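You operate a simulated robot arm through the tools that you are given. There is no shell and no other tool.

You are at the controls of a simulated robot arm. One attempt, no reset.

## Task
Brush the crumbs off the two-part mould, set its lid on and pin it with both thin dowels.
Fine: blue dowel in the aisle-side hole, green in the wall-side hole, down to their collars; brush back where it stood. Set down upright: brass brush. What is to be rubbed or washed off counts as gone when no trace of it is left.

The check looks at the end state, three seconds after you hand in, the way a careful person would. Anything else that was tipped, shoved, dropped, spilled or broken makes it a failure. A push-on lid holds only when it is set on centred and level and pressed home; a screw cap is set on level and turned clockwise until tight.

## Robot
A 6-joint arm with a two-finger gripper, fixed in place. Base frame: the origin is at the foot of the arm, x ahead of it, y to its left, z up; the work surface is at about z = 0.86. Readings come in m, rad, newtons and seconds.
Its first joint turns from -2.897 to 2.897 rad. Payload 3.43 kg.
Tool frame: the origin (TCP) lies between the finger pads and is the grasp point; the fingertips stand 0.02 m ahead of it; z points along the fingers, y is the line along which they close. Largest opening 0.19 m; the body of the gripper starts 0.248 m behind the TCP.
Orientation is that of the tool frame in the base frame, as [roll, pitch, yaw] about the fixed x, y, z axes, in that order (R = Rz(yaw) Ry(pitch) Rx(roll)). With the fingers straight down and closing along the base's y, the tool's x points along the base's -x, its y along +y and its z along -z.

## Interface
- The arm moves only by the tool play_rows. Its argument "rows" is a list of rows, each a list of 7 numbers: the shift along the tool's x, y, z in units of 20 mm (1.0 is 20 mm), then the turn, a rotation vector about the tool's x, y, z in units of 8 degrees (1.0 is 8 degrees), then the closure, from 0 (fully open) to 1 (shut). In form: [[x, y, z, ax, ay, az, fingers], ...]. A call has 1 to 20 rows; each row shifts and turns the commanded pose from where the row before left it, along the tool's axes as they then stand. A call with a number of a shift or a turn outside -1 to 1 is refused whole. Rows are played at 5 a second. More than 0.05 m and 0.15 rad between two rows, or a gripper value outside its range, and nothing of the call is played. Where a pose cannot be reached the arm comes as near as it can. A force on the tool above 40 N (or 10 N above the force at the start of the call, whichever is more), or a blocked arm, ends the call early, and 0.2 s more pass. The fingers move at their own pace (about 0.045 m/s each) and stop on an object; they squeeze with about 37 N. The grip force told is the motor's: it shows also when the fingers shut on nothing. Time passes only in rows, and 0.2 s behind the last, so rows that do not move let the fingers close. It gives the time, the measured TCP pose, the force on the tool (base axes), the opening and the grip force at its end, in the units of the frame above (readings bear some noise), with the torque about the TCP (base axes, N m) and any sound that the robot's microphone picked up, and new pictures: "pictures" is both (left out), scene, wrist or none.
- Cameras (640 x 400 px; columns grow to the right, rows downward): "scene" is fixed at [0.3993, 0.5003, 1.4555]; the picture's right is [-0.56, -0.83, 0.00], its down [-0.55, 0.37, -0.75] and it looks along [0.62, -0.42, -0.67] (base axes); focal length 344 px, centre (320, 200). "wrist" rides on the gripper at [0.07, -0.008, -0.288] in the tool frame; the picture's right is [0.12, 0.99, 0.00], its down [-0.96, 0.12, -0.25] and it looks along [-0.25, 0.03, 0.97] (tool axes); focal length 261 px, centre (320, 200). There is no depth. A picture from a camera that has moved, and an enlarged one, comes with that camera's place and axes in the base frame and with its lens.
- lift_body(by): slides the trunk up (or, below 0, down) by that many m; the arm rides with it, the base frame stays. It gives what a move gives, with no picture.
- enlarge(camera, box): a new picture of the part [left, top, right, bottom] of that camera's present view, enlarged. It takes no simulated time.
- hand_in(): hands the job in; it is judged then, once.

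Nothing tells you positions but the pictures and the camera data. Unless the task says otherwise, let go and move clear before handing in.

The tools are called after "Call:" as a command line: name --pt "numbers of a row" for each row, then --argument value for the rest, lists and objects as JSON in quotes. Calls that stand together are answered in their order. play_rows: Moves the arm, as the interface text tells. Its arguments: {"type":"object","properties":{"rows":{"type":"array","items":{"type":"array","items":{"type":"number"}}},"pictures":{"type":"string","enum":["both","scene","wrist","none"]}},"required":["rows"]} The other tools are called the same way: lift_body (by) slides the trunk up or down; enlarge (camera, box) takes an enlarged picture of a part of a camera's view; hand_in () hands the job in.

At the start:

```text
time: 0.0
position: [0.7023, 0.1608, 1.1922]
orientation: [3.139, -0.002, 3.141]
force: [0.6, 0.6, 0.1]
ft_torque: [-0.01, -0.01, 0.02]
width: 0.1902
grip_force: 0.0
trunk travel left (down, up): [-0.175, 0.065]
```

scene: 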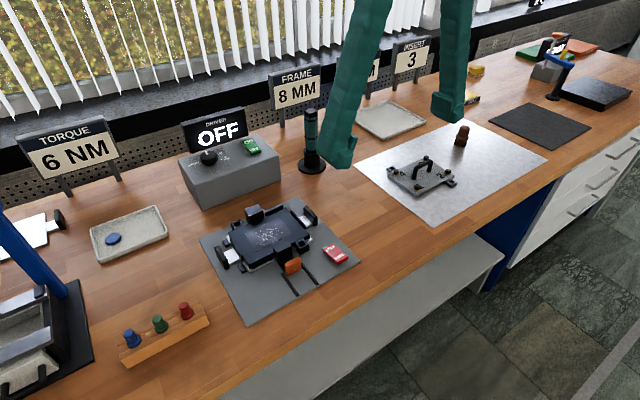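
wrist: 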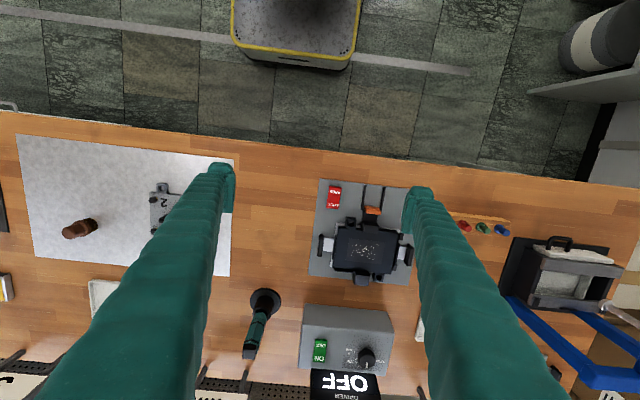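

I see a bench with a clamped dark mould base (crumbs on it), a lid plate with a handle on a light sheet, a brown brush next to it, and a wooden rack with blue, green and red dowels. I'll look closer at each before moving.

Call:
enlarge --camera "scene" --box '[190, 180, 370, 330]'

Call:
enlarge --camera "scene" --box '[350, 100, 550, 230]'

Call:
enlarge --camera "scene" --box '[90, 280, 240, 380]'

Call:
enlarge --camera "wrist" --box '[290, 160, 540, 320]'

Call:
enlarge --camera "wrist" --box '[0, 120, 250, 300]'

```text
2.67 times, centred on (280, 255) of scene
camera zoom: at [0.3993, 0.5003, 1.4555], right [-0.56, -0.83, 0.0], down [-0.55, 0.37, -0.75], along [0.62, -0.42, -0.67], focal length 916 px, centre (427, 53)
```

zoom: 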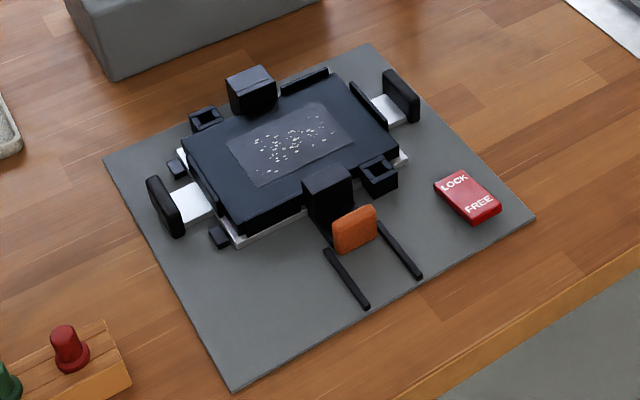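

```text
3.08 times, centred on (450, 165) of scene
camera zoom: at [0.3993, 0.5003, 1.4555], right [-0.56, -0.83, 0.0], down [-0.55, 0.37, -0.75], along [0.62, -0.42, -0.67], focal length 1057 px, centre (-80, 308)
```

zoom: 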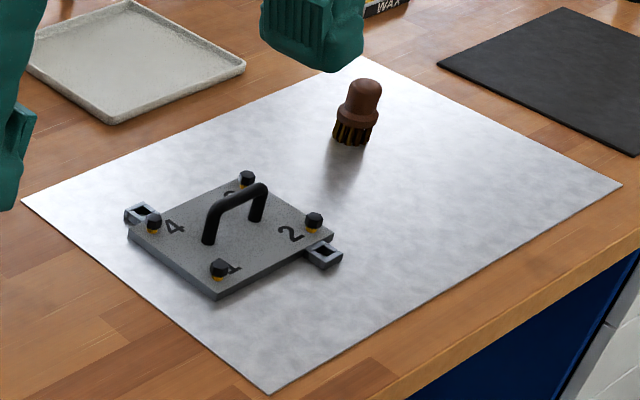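

```text
4.00 times, centred on (165, 330) of scene
camera zoom: at [0.3993, 0.5003, 1.4555], right [-0.56, -0.83, 0.0], down [-0.55, 0.37, -0.75], along [0.62, -0.42, -0.67], focal length 1374 px, centre (940, -320)
```

zoom: 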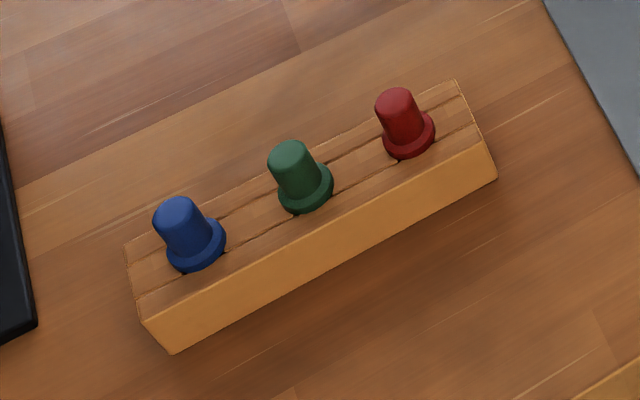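

```text
2.50 times, centred on (415, 240) of wrist
camera zoom: at [0.6305, 0.1528, 1.4806], right [-0.12, 0.99, 0.0], down [0.96, 0.11, 0.25], along [0.25, 0.03, -0.97], focal length 652 px, centre (82, 100)
```

zoom: 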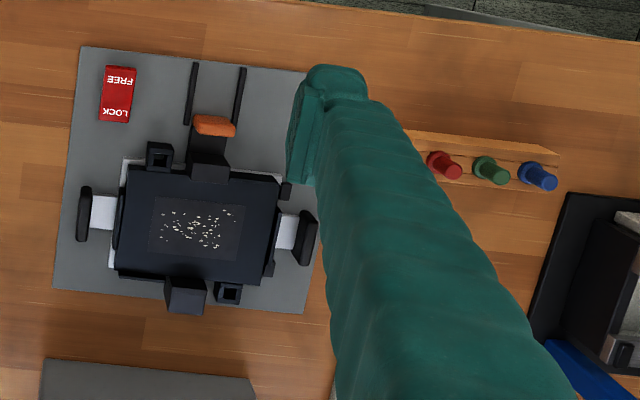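

```text
2.22 times, centred on (125, 210) of wrist
camera zoom: at [0.6305, 0.1528, 1.4806], right [-0.12, 0.99, 0.0], down [0.96, 0.11, 0.25], along [0.25, 0.03, -0.97], focal length 579 px, centre (753, 178)
```

zoom: 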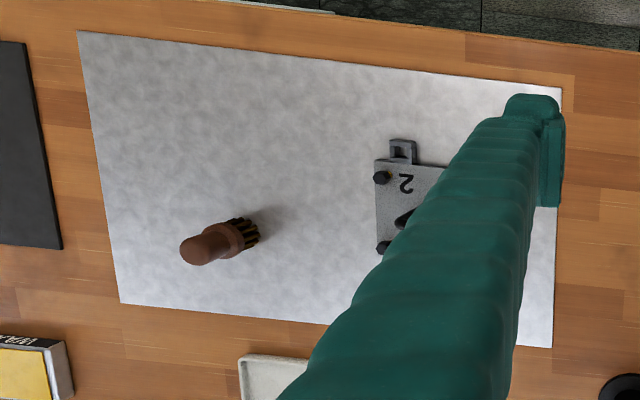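

The crumbs lie on a dark mould base near (0.88, 0.30). The lid is near (0.86, -0.14), the brush near (0.92, -0.386), and the dowel rack is on the left. I'll move above the lid for a closer look with the wrist camera.

Call:
play_rows --pt "-0.31 -0.94 0.22 0 0 0 0" --pt "-0.31 -0.94 0.22 0 0 0 0" --pt "-0.31 -0.94 0.22 0 0 0 0" --pt "-0.31 -0.94 0.22 0 0 0 0" --pt "-0.31 -0.94 0.22 0 0 0 0" --pt "-0.31 -0.94 0.22 0 0 0 0" --pt "-0.31 -0.94 0.22 0 0 0 0" --pt "-0.31 -0.94 0.22 0 0 0 0" --pt "-0.31 -0.94 0.22 0 0 0 0" --pt "-0.31 -0.94 0.22 0 0 0 0" --pt "-0.31 -0.94 0.22 0 0 0 0" --pt "-0.31 -0.94 0.22 0 0 0 0" --pt "-0.31 -0.94 0.22 0 0 0 0" --pt "-0.31 -0.94 0.22 0 0 0 0" --pt "-0.31 -0.94 0.22 0 0 0 0" --pt "-0.31 -0.94 0.22 0 0 0 0"

```text
time: 3.4
position: [0.7996, -0.1397, 1.1227]
orientation: [3.139, 0.0, 3.141]
force: [-0.6, 0.7, 0.3]
ft_torque: [-0.1, -0.02, -0.01]
width: 0.1899
grip_force: 0.1
trunk travel left (down, up): [-0.175, 0.065]
camera wrist: at [0.729, -0.1488, 1.41], right [-0.12, 0.99, 0.0], down [0.96, 0.11, 0.25], along [0.25, 0.03, -0.97], focal length 261 px, centre (320, 200)
```

scene: 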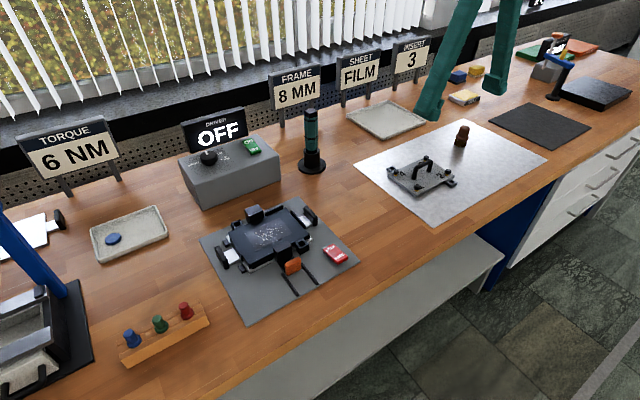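
wrist: 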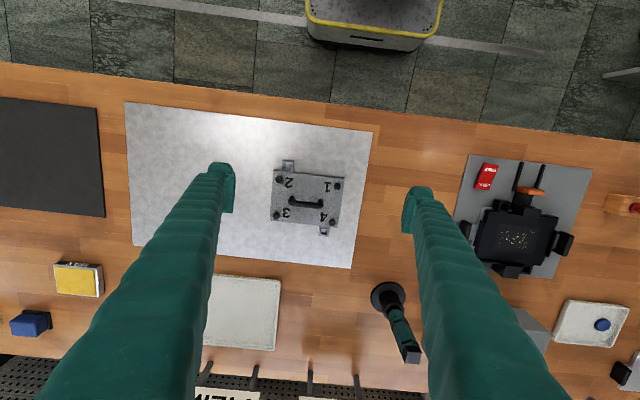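

The lid now sits between the fingers in the wrist view. I'll enlarge it and the mould.

Call:
enlarge --camera "wrist" --box '[255, 145, 365, 245]'

Call:
enlarge --camera "wrist" --box '[450, 145, 600, 285]'

Call:
enlarge --camera "scene" --box '[360, 140, 480, 215]'

Call:
enlarge --camera "scene" --box '[430, 110, 500, 160]'

```text
4.00 times, centred on (310, 195) of wrist
camera zoom: at [0.729, -0.1488, 1.41], right [-0.12, 0.99, 0.0], down [0.96, 0.11, 0.25], along [0.25, 0.03, -0.97], focal length 1043 px, centre (360, 220)
```

zoom: 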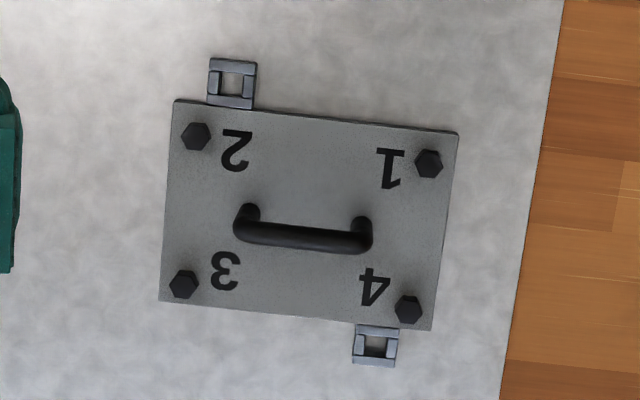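

```text
2.86 times, centred on (525, 215) of wrist
camera zoom: at [0.729, -0.1488, 1.41], right [-0.12, 0.99, 0.0], down [0.96, 0.11, 0.25], along [0.25, 0.03, -0.97], focal length 745 px, centre (-266, 157)
```

zoom: 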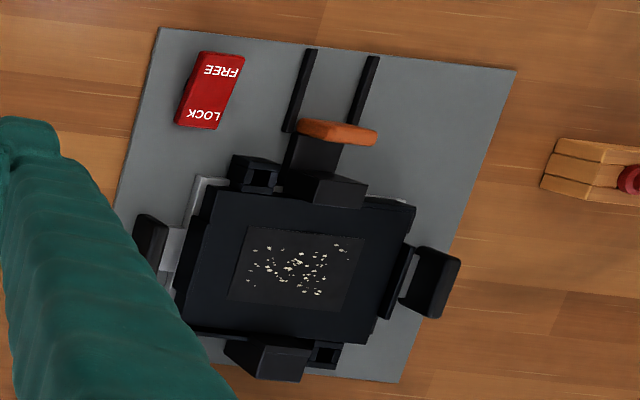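

```text
5.33 times, centred on (420, 178) of scene
camera zoom: at [0.3993, 0.5003, 1.4555], right [-0.56, -0.83, 0.0], down [-0.55, 0.37, -0.75], along [0.62, -0.42, -0.67], focal length 1832 px, centre (-213, 320)
```

zoom: 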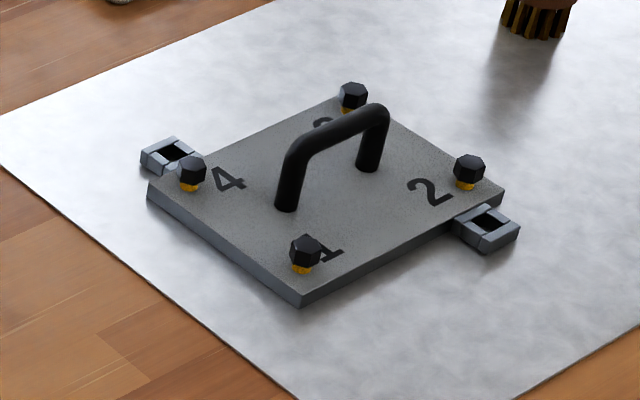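

```text
8.00 times, centred on (465, 135) of scene
camera zoom: at [0.3993, 0.5003, 1.4555], right [-0.56, -0.83, 0.0], down [-0.55, 0.37, -0.75], along [0.62, -0.42, -0.67], focal length 2748 px, centre (-840, 720)
```

zoom: 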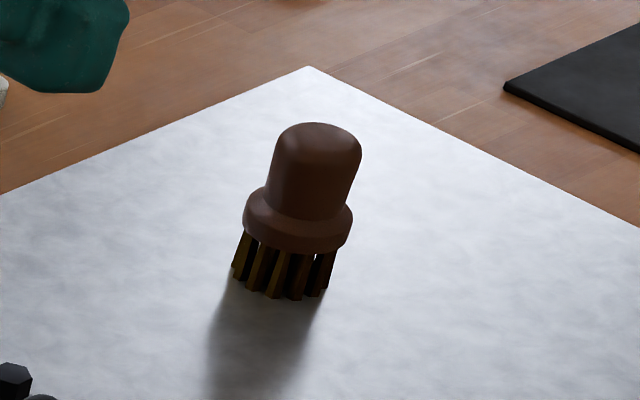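

The lid's ears (aisle ear at -y, wall ear at +y) match the mould base's layout, so it needs almost no turning. Next I'll look at the mould base from above.

Call:
play_rows --pt "-0.05 1 0 0 0 0 0" --pt "-0.05 1 0 0 0 0 0" --pt "-0.05 1 0 0 0 0 0" --pt "-0.05 1 0 0 0 0 0" --pt "-0.05 1 0 0 0 0 0" --pt "-0.05 1 0 0 0 0 0" --pt "-0.05 1 0 0 0 0 0" --pt "-0.05 1 0 0 0 0 0" --pt "-0.05 1 0 0 0 0 0" --pt "-0.05 1 0 0 0 0 0" --pt "-0.05 1 0 0 0 0 0" --pt "-0.05 1 0 0 0 0 0" --pt "-0.05 1 0 0 0 0 0" --pt "-0.05 1 0 0 0 0 0" --pt "-0.05 1 0 0 0 0 0" --pt "-0.05 1 0 0 0 0 0" --pt "-0.05 1 0 0 0 0 0" --pt "-0.05 1 0 0 0 0 0" --pt "-0.05 1 0 0 0 0 0" --pt "-0.05 1 0 0 0 0 0" --pictures "none"

Call:
play_rows --pt "0 1 0 0 0 0 0" --pt "0 1 0 0 0 0 0" --pt "0 0 0 0 0 0 0" --pictures "wrist"

Call:
enlarge --camera "wrist" --box '[235, 120, 405, 260]'

```text
time: 7.6
position: [0.8199, 0.2605, 1.1219]
orientation: [3.137, 0.0, -3.141]
force: [-0.2, -0.5, -0.2]
ft_torque: [0.09, -0.01, -0.02]
width: 0.1898
grip_force: 0.0
trunk travel left (down, up): [-0.175, 0.065]
```

```text
time: 8.4
position: [0.8202, 0.3011, 1.1224]
orientation: [3.137, 0.001, -3.141]
force: [-0.2, 0.0, 0.3]
ft_torque: [-0.03, 0.02, 0.03]
width: 0.1899
grip_force: 0.2
trunk travel left (down, up): [-0.175, 0.065]
camera wrist: at [0.7501, 0.2918, 1.4101], right [-0.12, 0.99, 0.0], down [0.96, 0.11, 0.25], along [0.25, 0.03, -0.97], focal length 261 px, centre (320, 200)
```

wrist: 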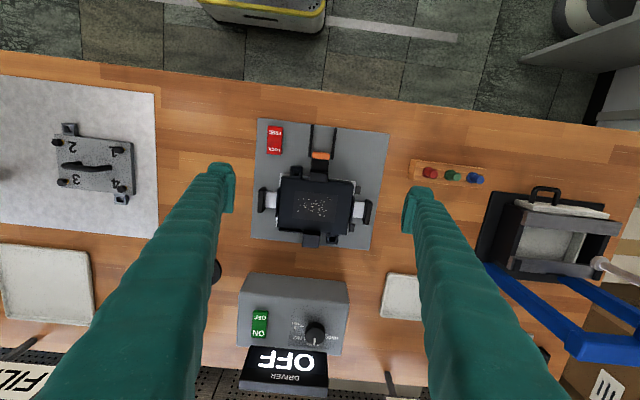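

```text
2.86 times, centred on (320, 190) of wrist
camera zoom: at [0.7501, 0.2918, 1.4101], right [-0.12, 0.99, 0.0], down [0.96, 0.11, 0.25], along [0.25, 0.03, -0.97], focal length 745 px, centre (320, 229)
```

zoom: 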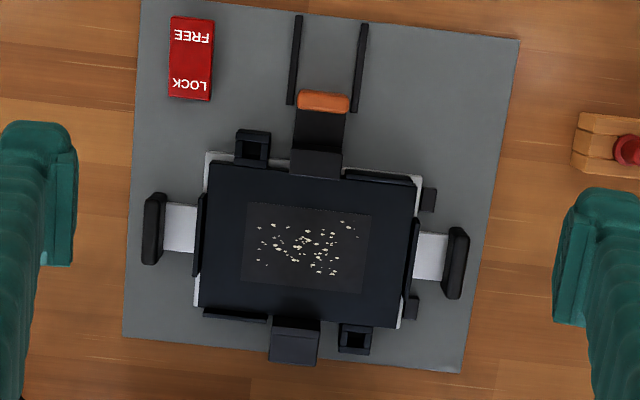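

I'll zoom further into the mould base halves and the ears.

Call:
enlarge --camera "wrist" --box '[270, 150, 366, 210]'

Call:
enlarge --camera "wrist" --box '[270, 192, 366, 252]'

Call:
enlarge --camera "scene" --box '[210, 190, 330, 270]'

Call:
enlarge --camera "wrist" --box '[405, 145, 501, 205]'

```text
6.67 times, centred on (318, 180) of wrist
camera zoom: at [0.7501, 0.2918, 1.4101], right [-0.12, 0.99, 0.0], down [0.96, 0.11, 0.25], along [0.25, 0.03, -0.97], focal length 1738 px, centre (333, 333)
```

zoom: 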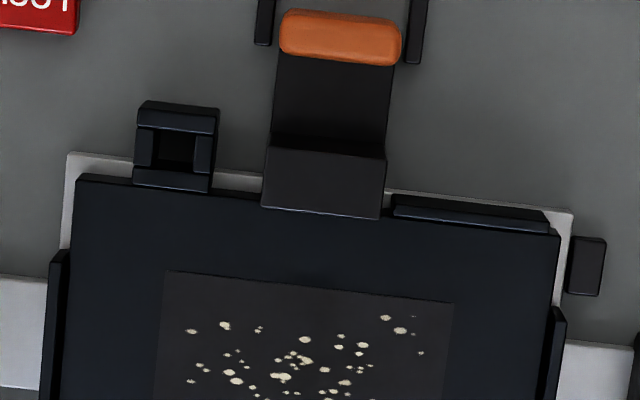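

```text
6.67 times, centred on (318, 222) of wrist
camera zoom: at [0.7501, 0.2918, 1.4101], right [-0.12, 0.99, 0.0], down [0.96, 0.11, 0.25], along [0.25, 0.03, -0.97], focal length 1738 px, centre (333, 53)
```

zoom: 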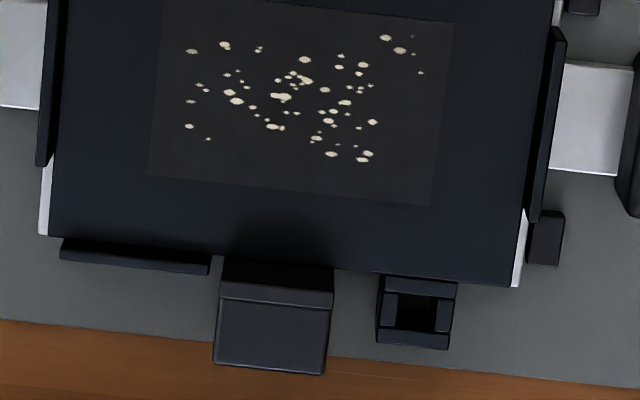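

```text
5.00 times, centred on (270, 230) of scene
camera zoom: at [0.3993, 0.5003, 1.4555], right [-0.56, -0.83, 0.0], down [-0.55, 0.37, -0.75], along [0.62, -0.42, -0.67], focal length 1718 px, centre (570, 50)
```

zoom: 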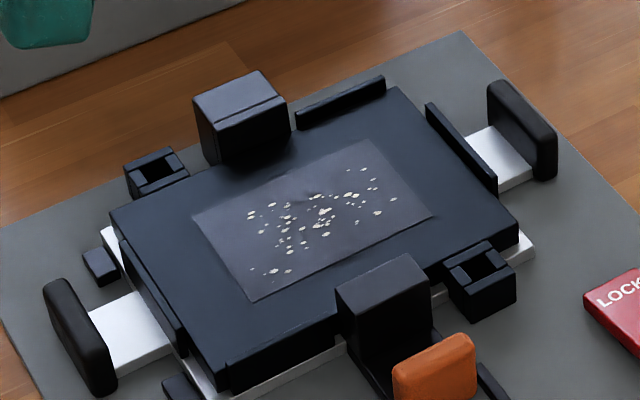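

```text
6.67 times, centred on (453, 175) of wrist
camera zoom: at [0.7501, 0.2918, 1.4101], right [-0.12, 0.99, 0.0], down [0.96, 0.11, 0.25], along [0.25, 0.03, -0.97], focal length 1738 px, centre (-567, 367)
```

zoom: 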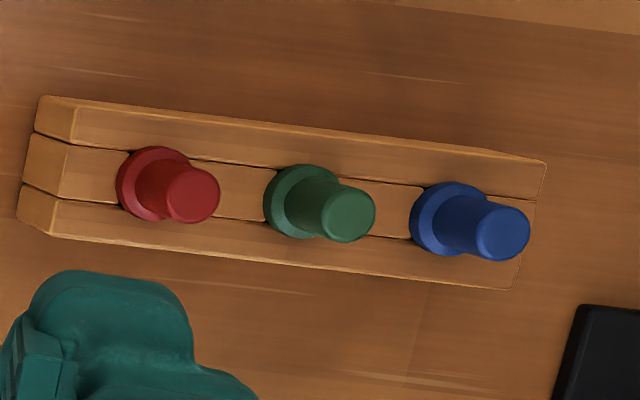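

The mould base is centred near (0.895, 0.300) and square to the base axes, with its holes near (0.831, 0.255) on the aisle side and (0.962, 0.344) on the wall side. I'll fetch the brush first, so I'm heading above it and checking reach there.

Call:
play_rows --pt "0 -1 0 0 0 0 0" --pt "0 -1 0 0 0 0 0" --pt "0 -1 0 0 0 0 0" --pt "0 -1 0 0 0 0 0" --pt "0 -1 0 0 0 0 0" --pt "0 -1 0 0 0 0 0" --pt "0 -1 0 0 0 0 0" --pt "0 -1 0 0 0 0 0" --pt "0 -1 0 0 0 0 0" --pt "0 -1 0 0 0 0 0" --pt "0 -1 0 0 0 0 0" --pt "0 -1 0 0 0 0 0" --pt "0 -1 0 0 0 0 0" --pt "0 -1 0 0 0 0 0" --pt "0 -1 0 0 0 0 0" --pt "0 -1 0 0 0 0 0" --pt "0 -1 0 0 0 0 0" --pt "0 -1 0 0 0 0 0" --pt "0 -1 0 0 0 0 0" --pt "0 -1 0 0 0 0 0" --pictures "none"

Call:
play_rows --pt "-0.25 -0.95 0.2 0 0 0 0" --pt "-0.25 -0.95 0.2 0 0 0 0" --pt "-0.25 -0.95 0.2 0 0 0 0" --pt "-0.25 -0.95 0.2 0 0 0 0" --pt "-0.25 -0.95 0.2 0 0 0 0" --pt "-0.25 -0.95 0.2 0 0 0 0" --pt "-0.25 -0.95 0.2 0 0 0 0" --pt "-0.25 -0.95 0.2 0 0 0 0" --pt "-0.25 -0.95 0.2 0 0 0 0" --pt "-0.25 -0.95 0.2 0 0 0 0" --pt "-0.25 -0.95 0.2 0 0 0 0" --pt "-0.25 -0.95 0.2 0 0 0 0" --pt "-0.25 -0.95 0.2 0 0 0 0" --pt "-0.25 -0.95 0.2 0 0 0 0" --pt "-0.25 -0.95 0.2 0 0 0 0"

Call:
enlarge --camera "wrist" --box '[260, 150, 380, 225]'

```text
time: 12.6
position: [0.8184, -0.1001, 1.1209]
orientation: [3.138, 0.0, 3.141]
force: [0.8, 0.0, 0.1]
ft_torque: [-0.1, 0.01, -0.03]
width: 0.1899
grip_force: 0.0
trunk travel left (down, up): [-0.175, 0.065]
```

```text
time: 15.8
position: [0.8965, -0.3849, 1.0604]
orientation: [3.138, 0.0, 3.141]
force: [-0.5, 0.2, 0.6]
ft_torque: [-0.08, 0.01, -0.02]
width: 0.1899
grip_force: 0.1
trunk travel left (down, up): [-0.175, 0.065]
camera wrist: at [0.8255, -0.3942, 1.3471], right [-0.12, 0.99, 0.0], down [0.96, 0.11, 0.25], along [0.24, 0.03, -0.97], focal length 261 px, centre (320, 200)
```

scene: 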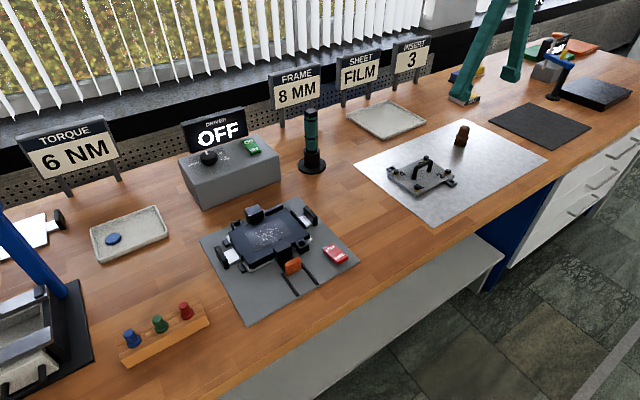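
wrist: 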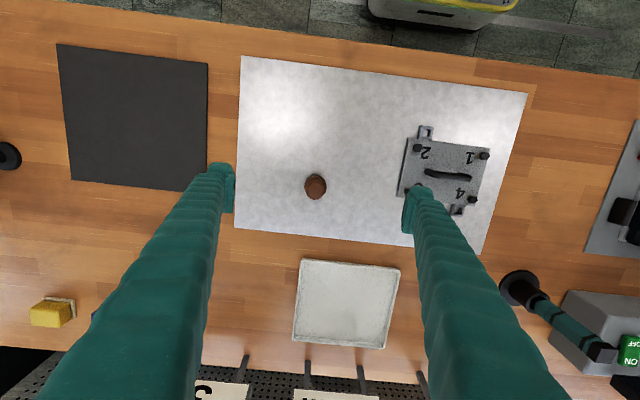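

```text
5.33 times, centred on (320, 188) of wrist
camera zoom: at [0.8255, -0.3942, 1.3471], right [-0.12, 0.99, 0.0], down [0.96, 0.11, 0.25], along [0.24, 0.03, -0.97], focal length 1390 px, centre (320, 267)
```

zoom: 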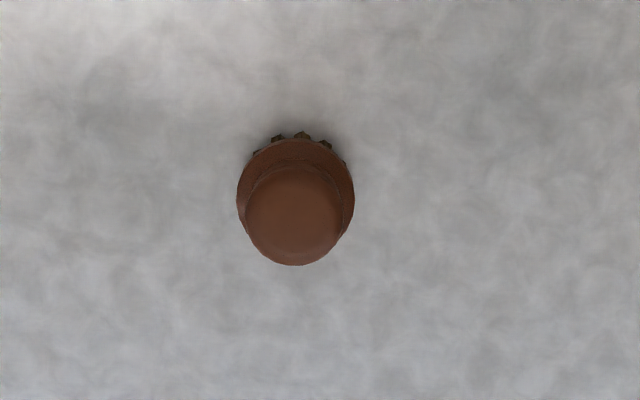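

The arm reaches here without trouble, and the brush axis measures about (0.918, -0.389), with its cap top near z = 0.925. I'll descend partway with narrower fingers and check alignment again.

Call:
play_rows --pt "-0.215 -0.04 0.8 0 0 0 0.6" --pt "-0.215 -0.04 0.8 0 0 0 0.6" --pt "-0.215 -0.04 0.8 0 0 0 0.6" --pt "-0.215 -0.04 0.8 0 0 0 0.6" --pt "-0.215 -0.04 0.8 0 0 0 0.6" --pt "0 0 0 0 0 0 0.6" --pt "0 0 0 0 0 0 0.6"

Call:
enlarge --camera "wrist" --box '[240, 150, 400, 250]'

Call:
enlarge --camera "scene" --box '[410, 80, 538, 160]'

```text
time: 17.4
position: [0.9172, -0.3899, 0.9798]
orientation: [3.14, 0.001, -3.141]
force: [0.8, 0.8, 0.6]
ft_torque: [0.01, -0.01, -0.01]
width: 0.0758
grip_force: 0.1
trunk travel left (down, up): [-0.175, 0.065]
camera wrist: at [0.8465, -0.3991, 1.2675], right [-0.12, 0.99, 0.0], down [0.96, 0.11, 0.25], along [0.25, 0.03, -0.97], focal length 261 px, centre (320, 200)
```

scene: 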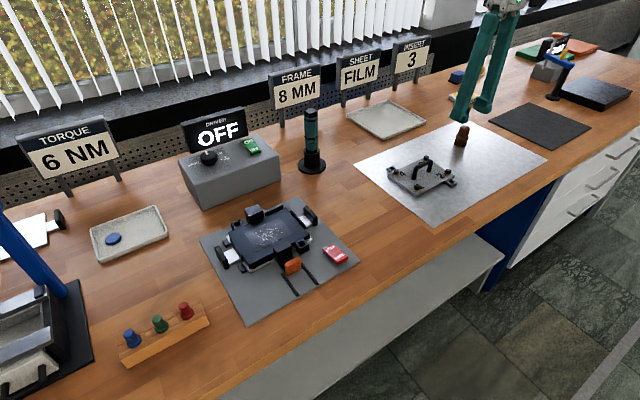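
wrist: 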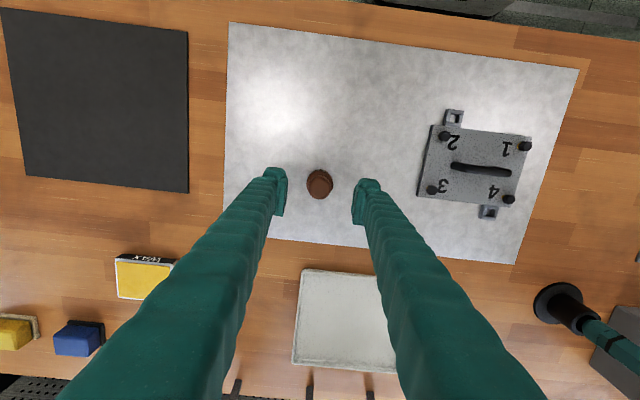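

```text
4.00 times, centred on (320, 200) of wrist
camera zoom: at [0.8465, -0.3991, 1.2675], right [-0.12, 0.99, 0.0], down [0.96, 0.11, 0.25], along [0.25, 0.03, -0.97], focal length 1043 px, centre (320, 200)
```

zoom: 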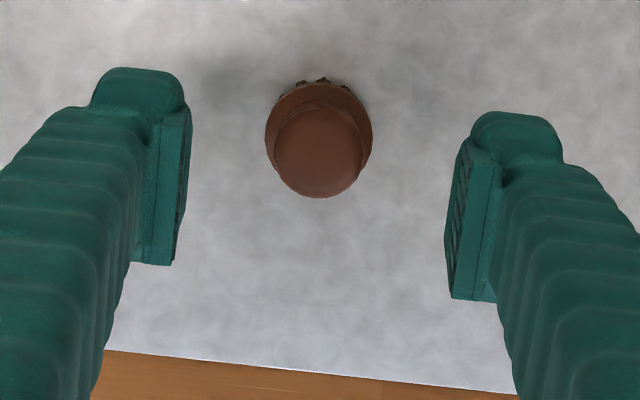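

```text
5.00 times, centred on (474, 120) of scene
camera zoom: at [0.3993, 0.5003, 1.4555], right [-0.56, -0.83, 0.0], down [-0.55, 0.37, -0.75], along [0.62, -0.42, -0.67], focal length 1718 px, centre (-450, 600)
```

zoom: 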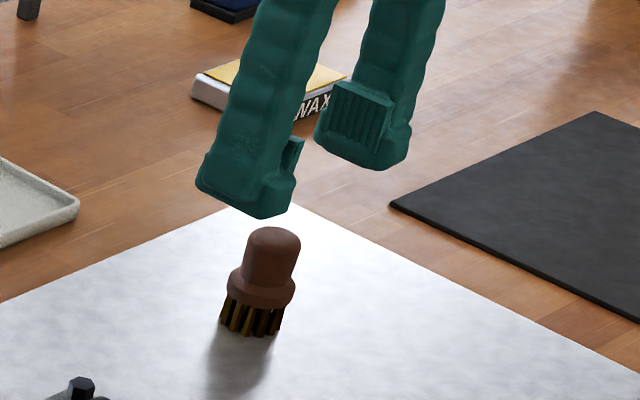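

The fingers are centred over the brush within 2 mm. I'll descend to z ≈ 0.918 and grip the cap.

Call:
play_rows --pt "-0.02 0 0.77 0 0 0 0.6" --pt "-0.02 0 0.77 0 0 0 0.6" --pt "-0.02 0 0.77 0 0 0 0.6" --pt "-0.02 0 0.77 0 0 0 0.6" --pt "0 0 0 0 0 0 0.6"

Call:
enlarge --camera "scene" --box '[410, 90, 522, 160]'

Call:
enlarge --camera "wrist" --box '[240, 150, 400, 250]'

```text
time: 18.6
position: [0.9198, -0.3909, 0.9182]
orientation: [3.137, 0.0, -3.141]
force: [-0.3, 0.0, 0.2]
ft_torque: [-0.05, -0.02, 0.01]
width: 0.0758
grip_force: 0.0
trunk travel left (down, up): [-0.175, 0.065]
camera wrist: at [0.8483, -0.3986, 1.2065], right [-0.12, 0.99, 0.0], down [0.96, 0.11, 0.25], along [0.25, 0.03, -0.97], focal length 261 px, centre (320, 200)
```

scene: 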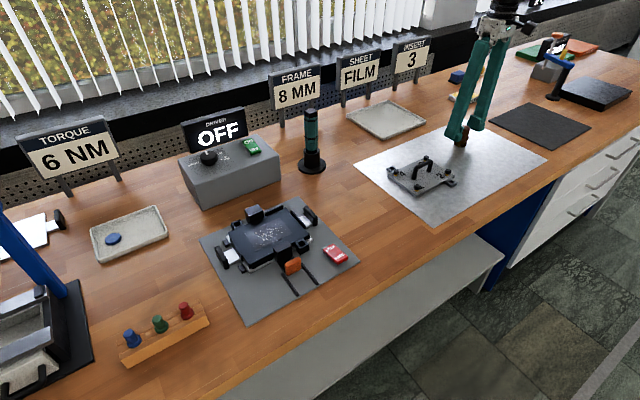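
wrist: 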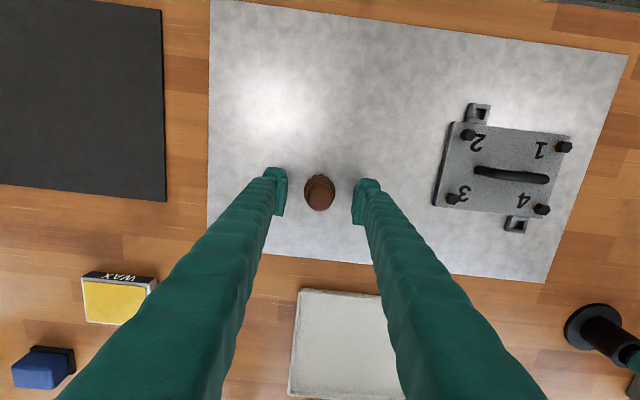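

```text
5.71 times, centred on (466, 125) of scene
camera zoom: at [0.3993, 0.5003, 1.4555], right [-0.56, -0.83, 0.0], down [-0.55, 0.37, -0.75], along [0.62, -0.42, -0.67], focal length 1963 px, centre (-514, 629)
```

zoom: 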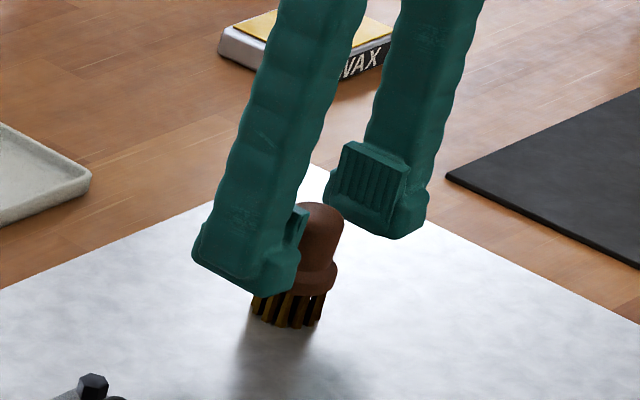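

```text
4.00 times, centred on (320, 200) of wrist
camera zoom: at [0.8483, -0.3986, 1.2065], right [-0.12, 0.99, 0.0], down [0.96, 0.11, 0.25], along [0.25, 0.03, -0.97], focal length 1043 px, centre (320, 200)
```

zoom: 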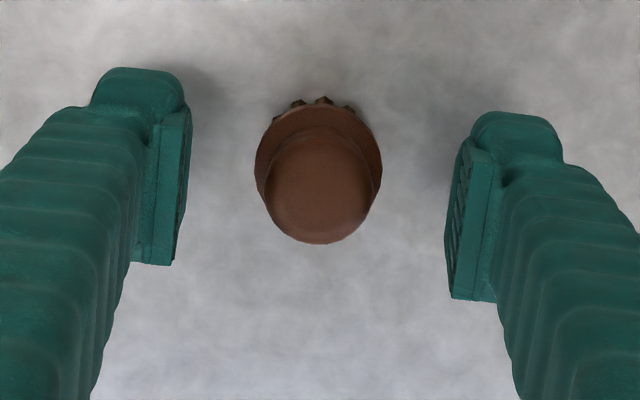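

The brush sits centred between the pads, so I'm closing on it now.

Call:
play_rows --pt "0 0 0 0 0 0 1" --pt "0 0 0 0 0 0 1" --pt "0 0 0 0 0 0 1" --pt "0 0 0 0 0 0 1" --pt "0 0 0 0 0 0 1"

Call:
enlarge --camera "scene" --box '[410, 90, 522, 160]'

```text
time: 19.8
position: [0.9204, -0.3903, 0.9197]
orientation: [3.137, 0.001, -3.141]
force: [0.5, 0.3, 0.1]
ft_torque: [0.05, 0.01, 0.0]
width: 0.0293
grip_force: 37.0
trunk travel left (down, up): [-0.175, 0.065]
camera wrist: at [0.8483, -0.3986, 1.2066], right [-0.12, 0.99, 0.0], down [0.96, 0.11, 0.25], along [0.25, 0.03, -0.97], focal length 261 px, centre (320, 200)
```

scene: 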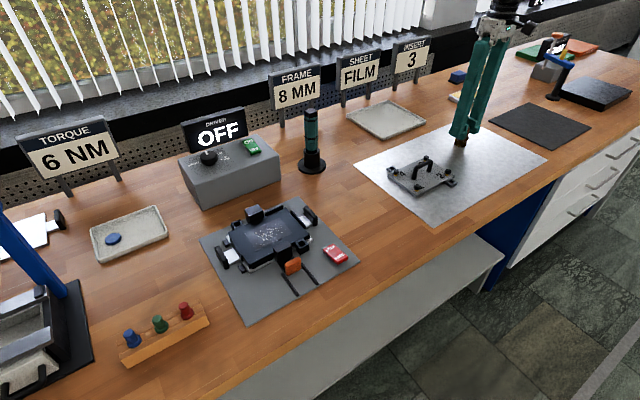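
wrist: 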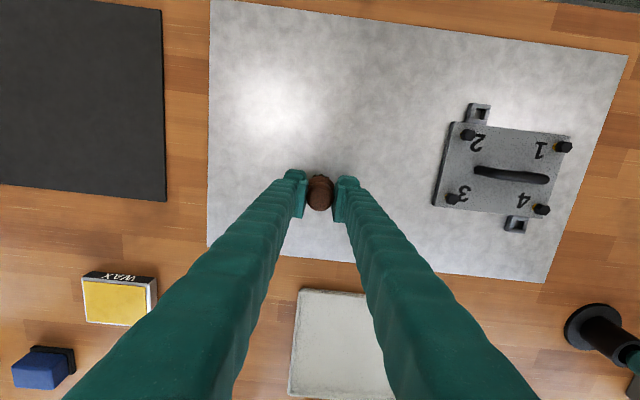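

```text
5.71 times, centred on (466, 125) of scene
camera zoom: at [0.3993, 0.5003, 1.4555], right [-0.56, -0.83, 0.0], down [-0.55, 0.37, -0.75], along [0.62, -0.42, -0.67], focal length 1963 px, centre (-514, 629)
```

zoom: 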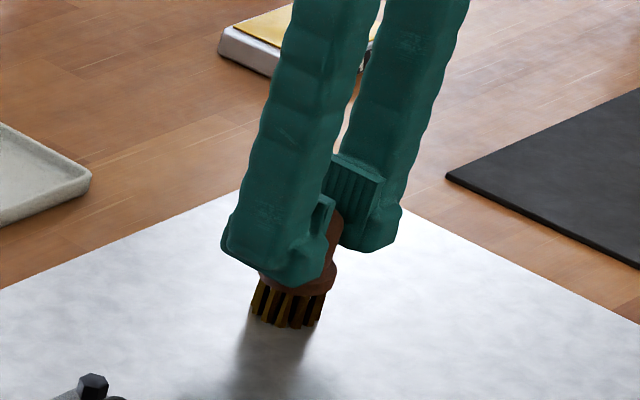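

The brush is held firmly (29 mm wide), and I've noted its standing spot as TCP (0.920, -0.3905, 0.9187). I'll lift it and carry it over to the mould.

Call:
play_rows --pt "0 0 -1 0 0 0 1" --pt "0 0 -1 0 0 0 1" --pt "0 0 -1 0 0 0 1" --pt "0 0 -1 0 0 0 1" --pt "0 0 -1 0 0 0 1" --pt "0 0 -1 0 0 0 1" --pt "0 0 -1 0 0 0 1" --pt "0 0 -1 0 0 0 1" --pt "0.06 1 0 0 0 0 1" --pt "0.06 1 0 0 0 0 1" --pt "0.06 1 0 0 0 0 1" --pt "0.06 1 0 0 0 0 1" --pt "0.06 1 0 0 0 0 1" --pt "0.06 1 0 0 0 0 1" --pt "0.06 1 0 0 0 0 1" --pt "0.06 1 0 0 0 0 1" --pt "0.06 1 0 0 0 0 1" --pt "0.06 1 0 0 0 0 1" --pt "0.06 1 0 0 0 0 1" --pt "0.06 1 0 0 0 0 1" --pictures "none"

Call:
play_rows --pt "0.06 1 0 0 0 0 1" --pt "0.06 1 0 0 0 0 1" --pt "0.06 1 0 0 0 0 1" --pt "0.06 1 0 0 0 0 1" --pt "0.06 1 0 0 0 0 1" --pt "0.06 1 0 0 0 0 1" --pt "0.06 1 0 0 0 0 1" --pt "0.06 1 0 0 0 0 1" --pt "0.06 1 0 0 0 0 1" --pt "0.06 1 0 0 0 0 1" --pt "0.06 1 0 0 0 0 1" --pt "0.06 1 0 0 0 0 1" --pt "0.06 1 0 0 0 0 1" --pt "0.06 1 0 0 0 0 1" --pt "0.06 1 0 0 0 0 1" --pt "0.06 1 0 0 0 0 1" --pt "0.06 1 0 0 0 0 1" --pt "0.06 1 0 0 0 0 1" --pt "0.06 1 0 0 0 0 1" --pt "0.06 1 0 0 0 0 1"

Call:
enlarge --camera "wrist" --box '[240, 130, 440, 255]'

```text
time: 24.0
position: [0.9035, -0.148, 1.0793]
orientation: [3.137, 0.0, -3.141]
force: [0.7, -0.4, 0.2]
ft_torque: [0.09, 0.01, -0.01]
width: 0.0
grip_force: 34.3
trunk travel left (down, up): [-0.175, 0.065]
```

```text
time: 28.2
position: [0.879, 0.2525, 1.0818]
orientation: [3.139, -0.001, -3.141]
force: [-0.4, -0.1, 0.6]
ft_torque: [0.11, -0.02, 0.0]
width: 0.0001
grip_force: 34.5
trunk travel left (down, up): [-0.175, 0.065]
camera wrist: at [0.8075, 0.2437, 1.3689], right [-0.12, 0.99, 0.0], down [0.96, 0.11, 0.25], along [0.25, 0.03, -0.97], focal length 261 px, centre (320, 200)
```

scene: 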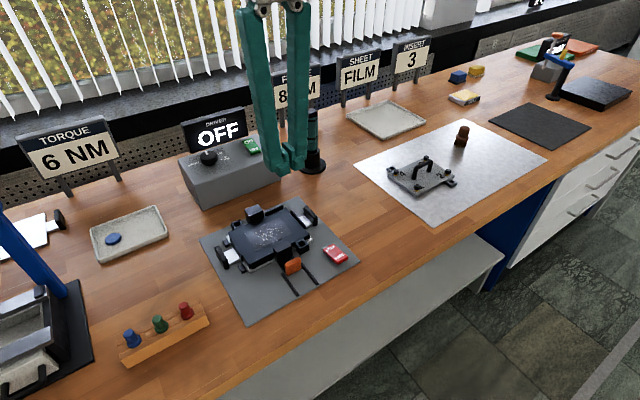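
wrist: 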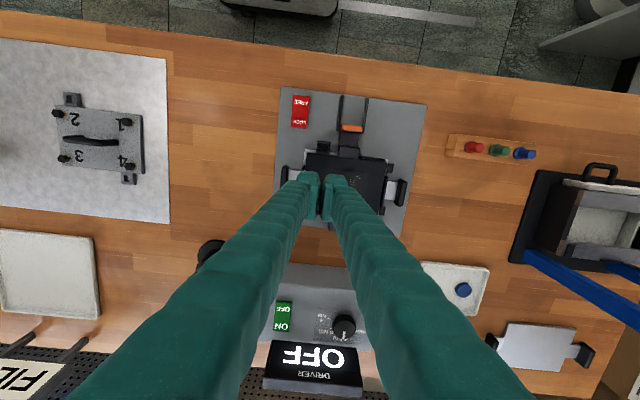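

```text
3.20 times, centred on (340, 192) of wrist
camera zoom: at [0.8075, 0.2437, 1.3689], right [-0.12, 0.99, 0.0], down [0.96, 0.11, 0.25], along [0.25, 0.03, -0.97], focal length 834 px, centre (256, 224)
```

zoom: 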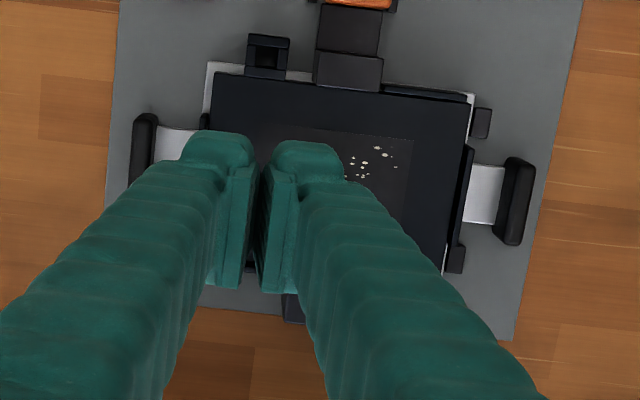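

The fingers are empty (width 0), so the brush slipped out of the tapered cap during the lift. I'll check how it stands now.

Call:
enlarge --camera "scene" --box '[430, 110, 500, 160]'

Call:
enlarge --camera "scene" --box '[350, 100, 550, 230]'

```text
8.00 times, centred on (465, 135) of scene
camera zoom: at [0.3993, 0.5003, 1.4555], right [-0.56, -0.83, 0.0], down [-0.55, 0.37, -0.75], along [0.62, -0.42, -0.67], focal length 2748 px, centre (-840, 720)
```

zoom: 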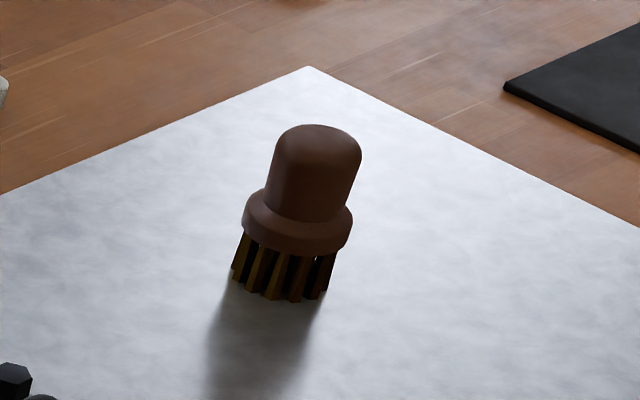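

```text
3.08 times, centred on (450, 165) of scene
camera zoom: at [0.3993, 0.5003, 1.4555], right [-0.56, -0.83, 0.0], down [-0.55, 0.37, -0.75], along [0.62, -0.42, -0.67], focal length 1057 px, centre (-80, 308)
```

zoom: 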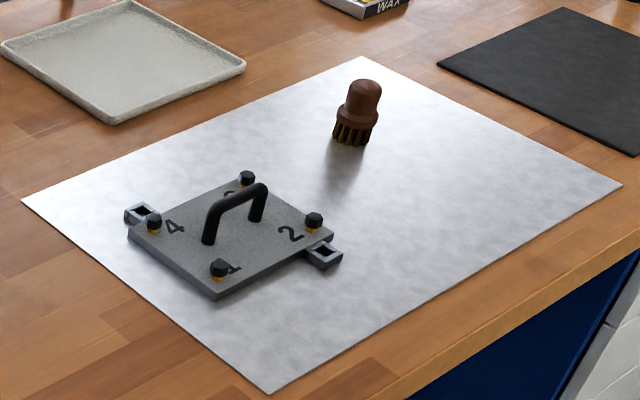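

The brush is still upright on its exact spot. The cap is too tapered to hold, so I'll return by the same path and grip lower, around the collar.

Call:
play_rows --pt "-0.06 -1 0 0 0 0 1" --pt "-0.06 -1 0 0 0 0 1" --pt "-0.06 -1 0 0 0 0 1" --pt "-0.06 -1 0 0 0 0 1" --pt "-0.06 -1 0 0 0 0 1" --pt "-0.06 -1 0 0 0 0 1" --pt "-0.06 -1 0 0 0 0 1" --pt "-0.06 -1 0 0 0 0 1" --pt "-0.06 -1 0 0 0 0 1" --pt "-0.06 -1 0 0 0 0 1" --pt "-0.06 -1 0 0 0 0 1" --pt "-0.06 -1 0 0 0 0 1" --pt "-0.06 -1 0 0 0 0 1" --pt "-0.06 -1 0 0 0 0 1" --pt "-0.06 -1 0 0 0 0 1" --pt "-0.06 -1 0 0 0 0 1" --pt "-0.06 -1 0 0 0 0 1" --pt "-0.06 -1 0 0 0 0 1" --pt "-0.06 -1 0 0 0 0 1" --pt "-0.06 -1 0 0 0 0 1" --pictures "none"

Call:
play_rows --pt "-0.06 -1 0 0 0 0 0.6" --pt "-0.06 -1 0 0 0 0 0.6" --pt "-0.06 -1 0 0 0 0 0.6" --pt "-0.06 -1 0 0 0 0 0.6" --pt "-0.06 -1 0 0 0 0 0.6" --pt "-0.06 -1 0 0 0 0 0.6" --pt "-0.06 -1 0 0 0 0 0.6" --pt "-0.06 -1 0 0 0 0 0.6" --pt "-0.06 -1 0 0 0 0 0.6" --pt "-0.06 -1 0 0 0 0 0.6" --pt "-0.06 -1 0 0 0 0 0.6" --pt "-0.06 -1 0 0 0 0 0.6" --pt "0 0 1 0 0 0 0.6" --pt "0 0 1 0 0 0 0.6" --pt "0 0 1 0 0 0 0.6" --pt "0 0 1 0 0 0 0.6" --pt "0 0 1 0 0 0 0.6" --pt "0 0 0 0 0 0 0.6"

Call:
enlarge --camera "wrist" --box '[240, 150, 400, 250]'

Call:
enlarge --camera "scene" --box '[410, 90, 522, 160]'

```text
time: 32.4
position: [0.9066, -0.1475, 1.08]
orientation: [3.139, -0.001, 3.142]
force: [0.9, 1.0, 0.5]
ft_torque: [-0.07, -0.01, 0.0]
width: 0.0
grip_force: 34.0
trunk travel left (down, up): [-0.175, 0.065]
```

```text
time: 36.2
position: [0.9204, -0.3889, 0.9785]
orientation: [3.139, 0.001, -3.14]
force: [0.2, -0.6, 1.1]
ft_torque: [-0.02, 0.02, -0.01]
width: 0.0761
grip_force: 0.1
trunk travel left (down, up): [-0.175, 0.065]
camera wrist: at [0.8489, -0.3974, 1.2658], right [-0.12, 0.99, 0.0], down [0.96, 0.11, 0.25], along [0.25, 0.03, -0.97], focal length 261 px, centre (320, 200)
```

scene: 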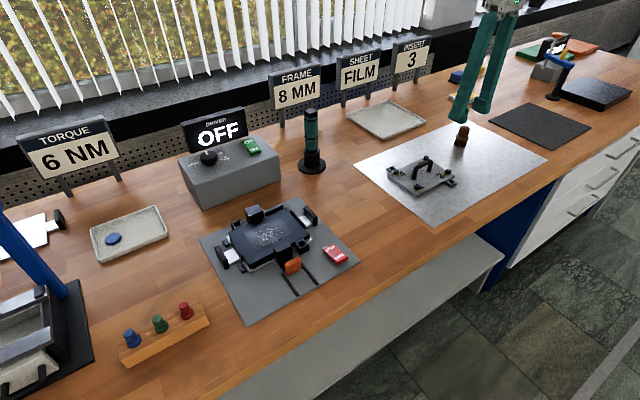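
wrist: 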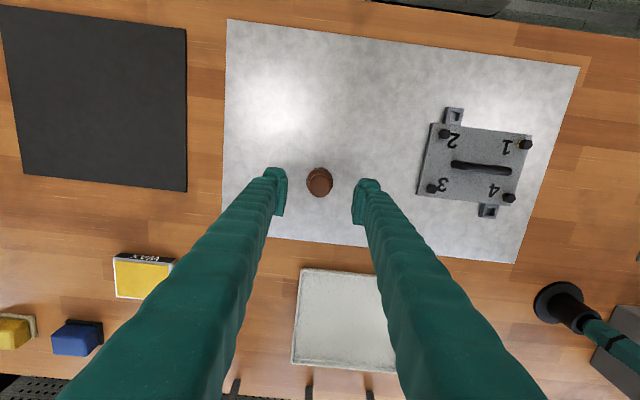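

```text
4.00 times, centred on (320, 200) of wrist
camera zoom: at [0.8489, -0.3974, 1.2658], right [-0.12, 0.99, 0.0], down [0.96, 0.11, 0.25], along [0.25, 0.03, -0.97], focal length 1043 px, centre (320, 200)
```

zoom: 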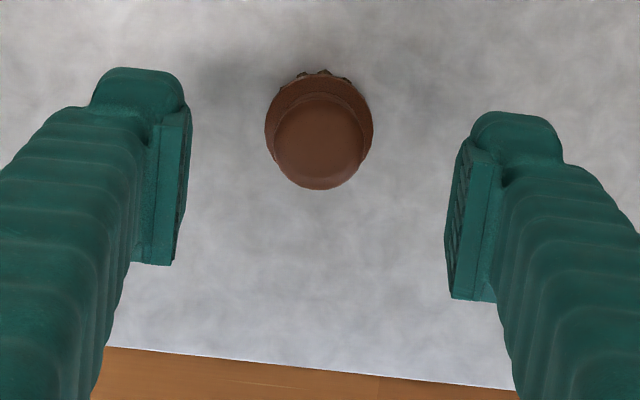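

```text
5.71 times, centred on (466, 125) of scene
camera zoom: at [0.3993, 0.5003, 1.4555], right [-0.56, -0.83, 0.0], down [-0.55, 0.37, -0.75], along [0.62, -0.42, -0.67], focal length 1963 px, centre (-514, 629)
```

zoom: 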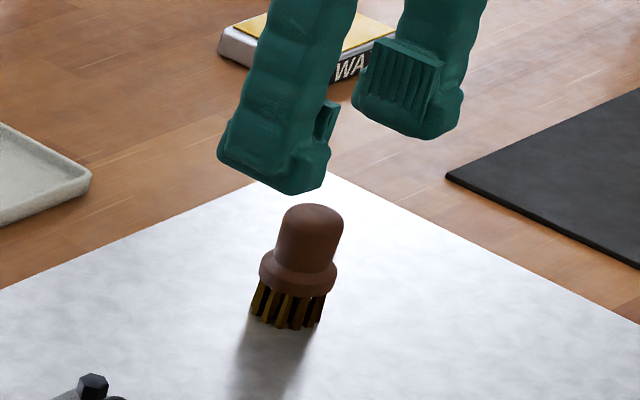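

The fingers are centred again. I'll descend to the collar level (TCP ≈ 0.899) and close.

Call:
play_rows --pt "0.02 0 1 0 0 0 0.6" --pt "0.02 0 1 0 0 0 0.6" --pt "0 0 1 0 0 0 0.6" --pt "0 0 0.95 0 0 0 0.6" --pt "0 0 0 0 0 0 0.6" --pt "0 0 0 0 0 0 1" --pt "0 0 0 0 0 0 1" --pt "0 0 0 0 0 0 1" --pt "0 0 0 0 0 0 1" --pt "0 0 0 0 0 0 1"

Call:
enlarge --camera "scene" --box '[410, 90, 522, 160]'

Call:
enlarge --camera "wrist" --box '[240, 150, 400, 250]'

```text
time: 38.3
position: [0.9186, -0.3885, 0.9094]
orientation: [-3.14, 0.009, -3.141]
force: [-5.4, 1.8, 27.8]
ft_torque: [0.14, 0.13, -0.02]
width: 0.0296
grip_force: 37.5
trunk travel left (down, up): [-0.175, 0.065]
stopped in row 10: the force on the tool passed its limit at 43 N (the readings are from after the stop); the commanded pose is now the measured one
camera wrist: at [0.8442, -0.3958, 1.1968], right [-0.12, 0.99, 0.0], down [0.96, 0.12, 0.26], along [0.25, 0.03, -0.97], focal length 261 px, centre (320, 200)
```

scene: 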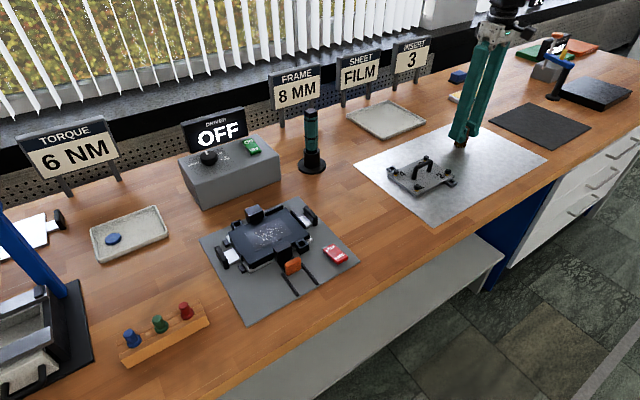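
wrist: 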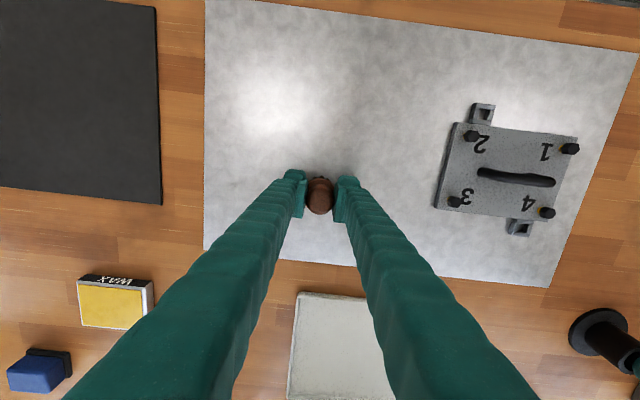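

```text
5.71 times, centred on (466, 125) of scene
camera zoom: at [0.3993, 0.5003, 1.4555], right [-0.56, -0.83, 0.0], down [-0.55, 0.37, -0.75], along [0.62, -0.42, -0.67], focal length 1963 px, centre (-514, 629)
```

zoom: 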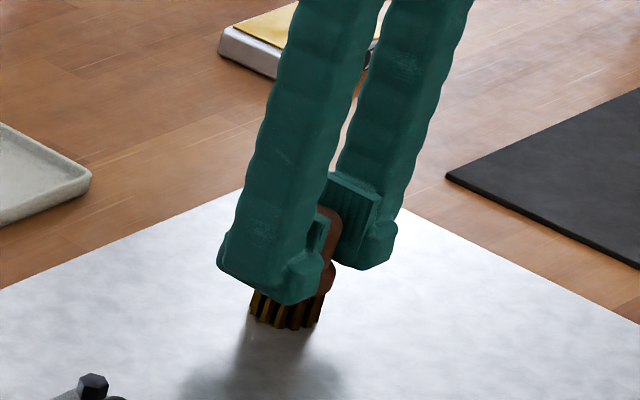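

```text
4.00 times, centred on (320, 200) of wrist
camera zoom: at [0.8442, -0.3958, 1.1968], right [-0.12, 0.99, 0.0], down [0.96, 0.12, 0.26], along [0.25, 0.03, -0.97], focal length 1043 px, centre (320, 200)
```

zoom: 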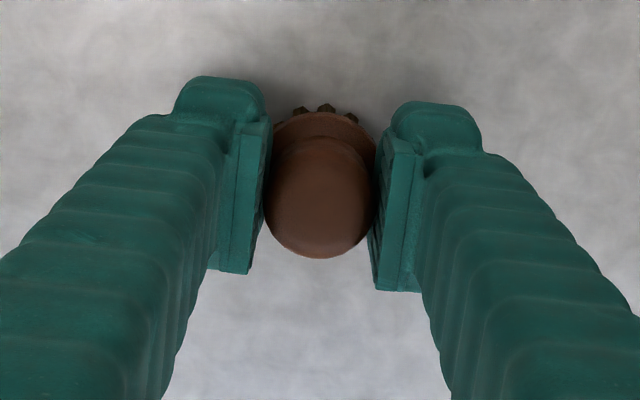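

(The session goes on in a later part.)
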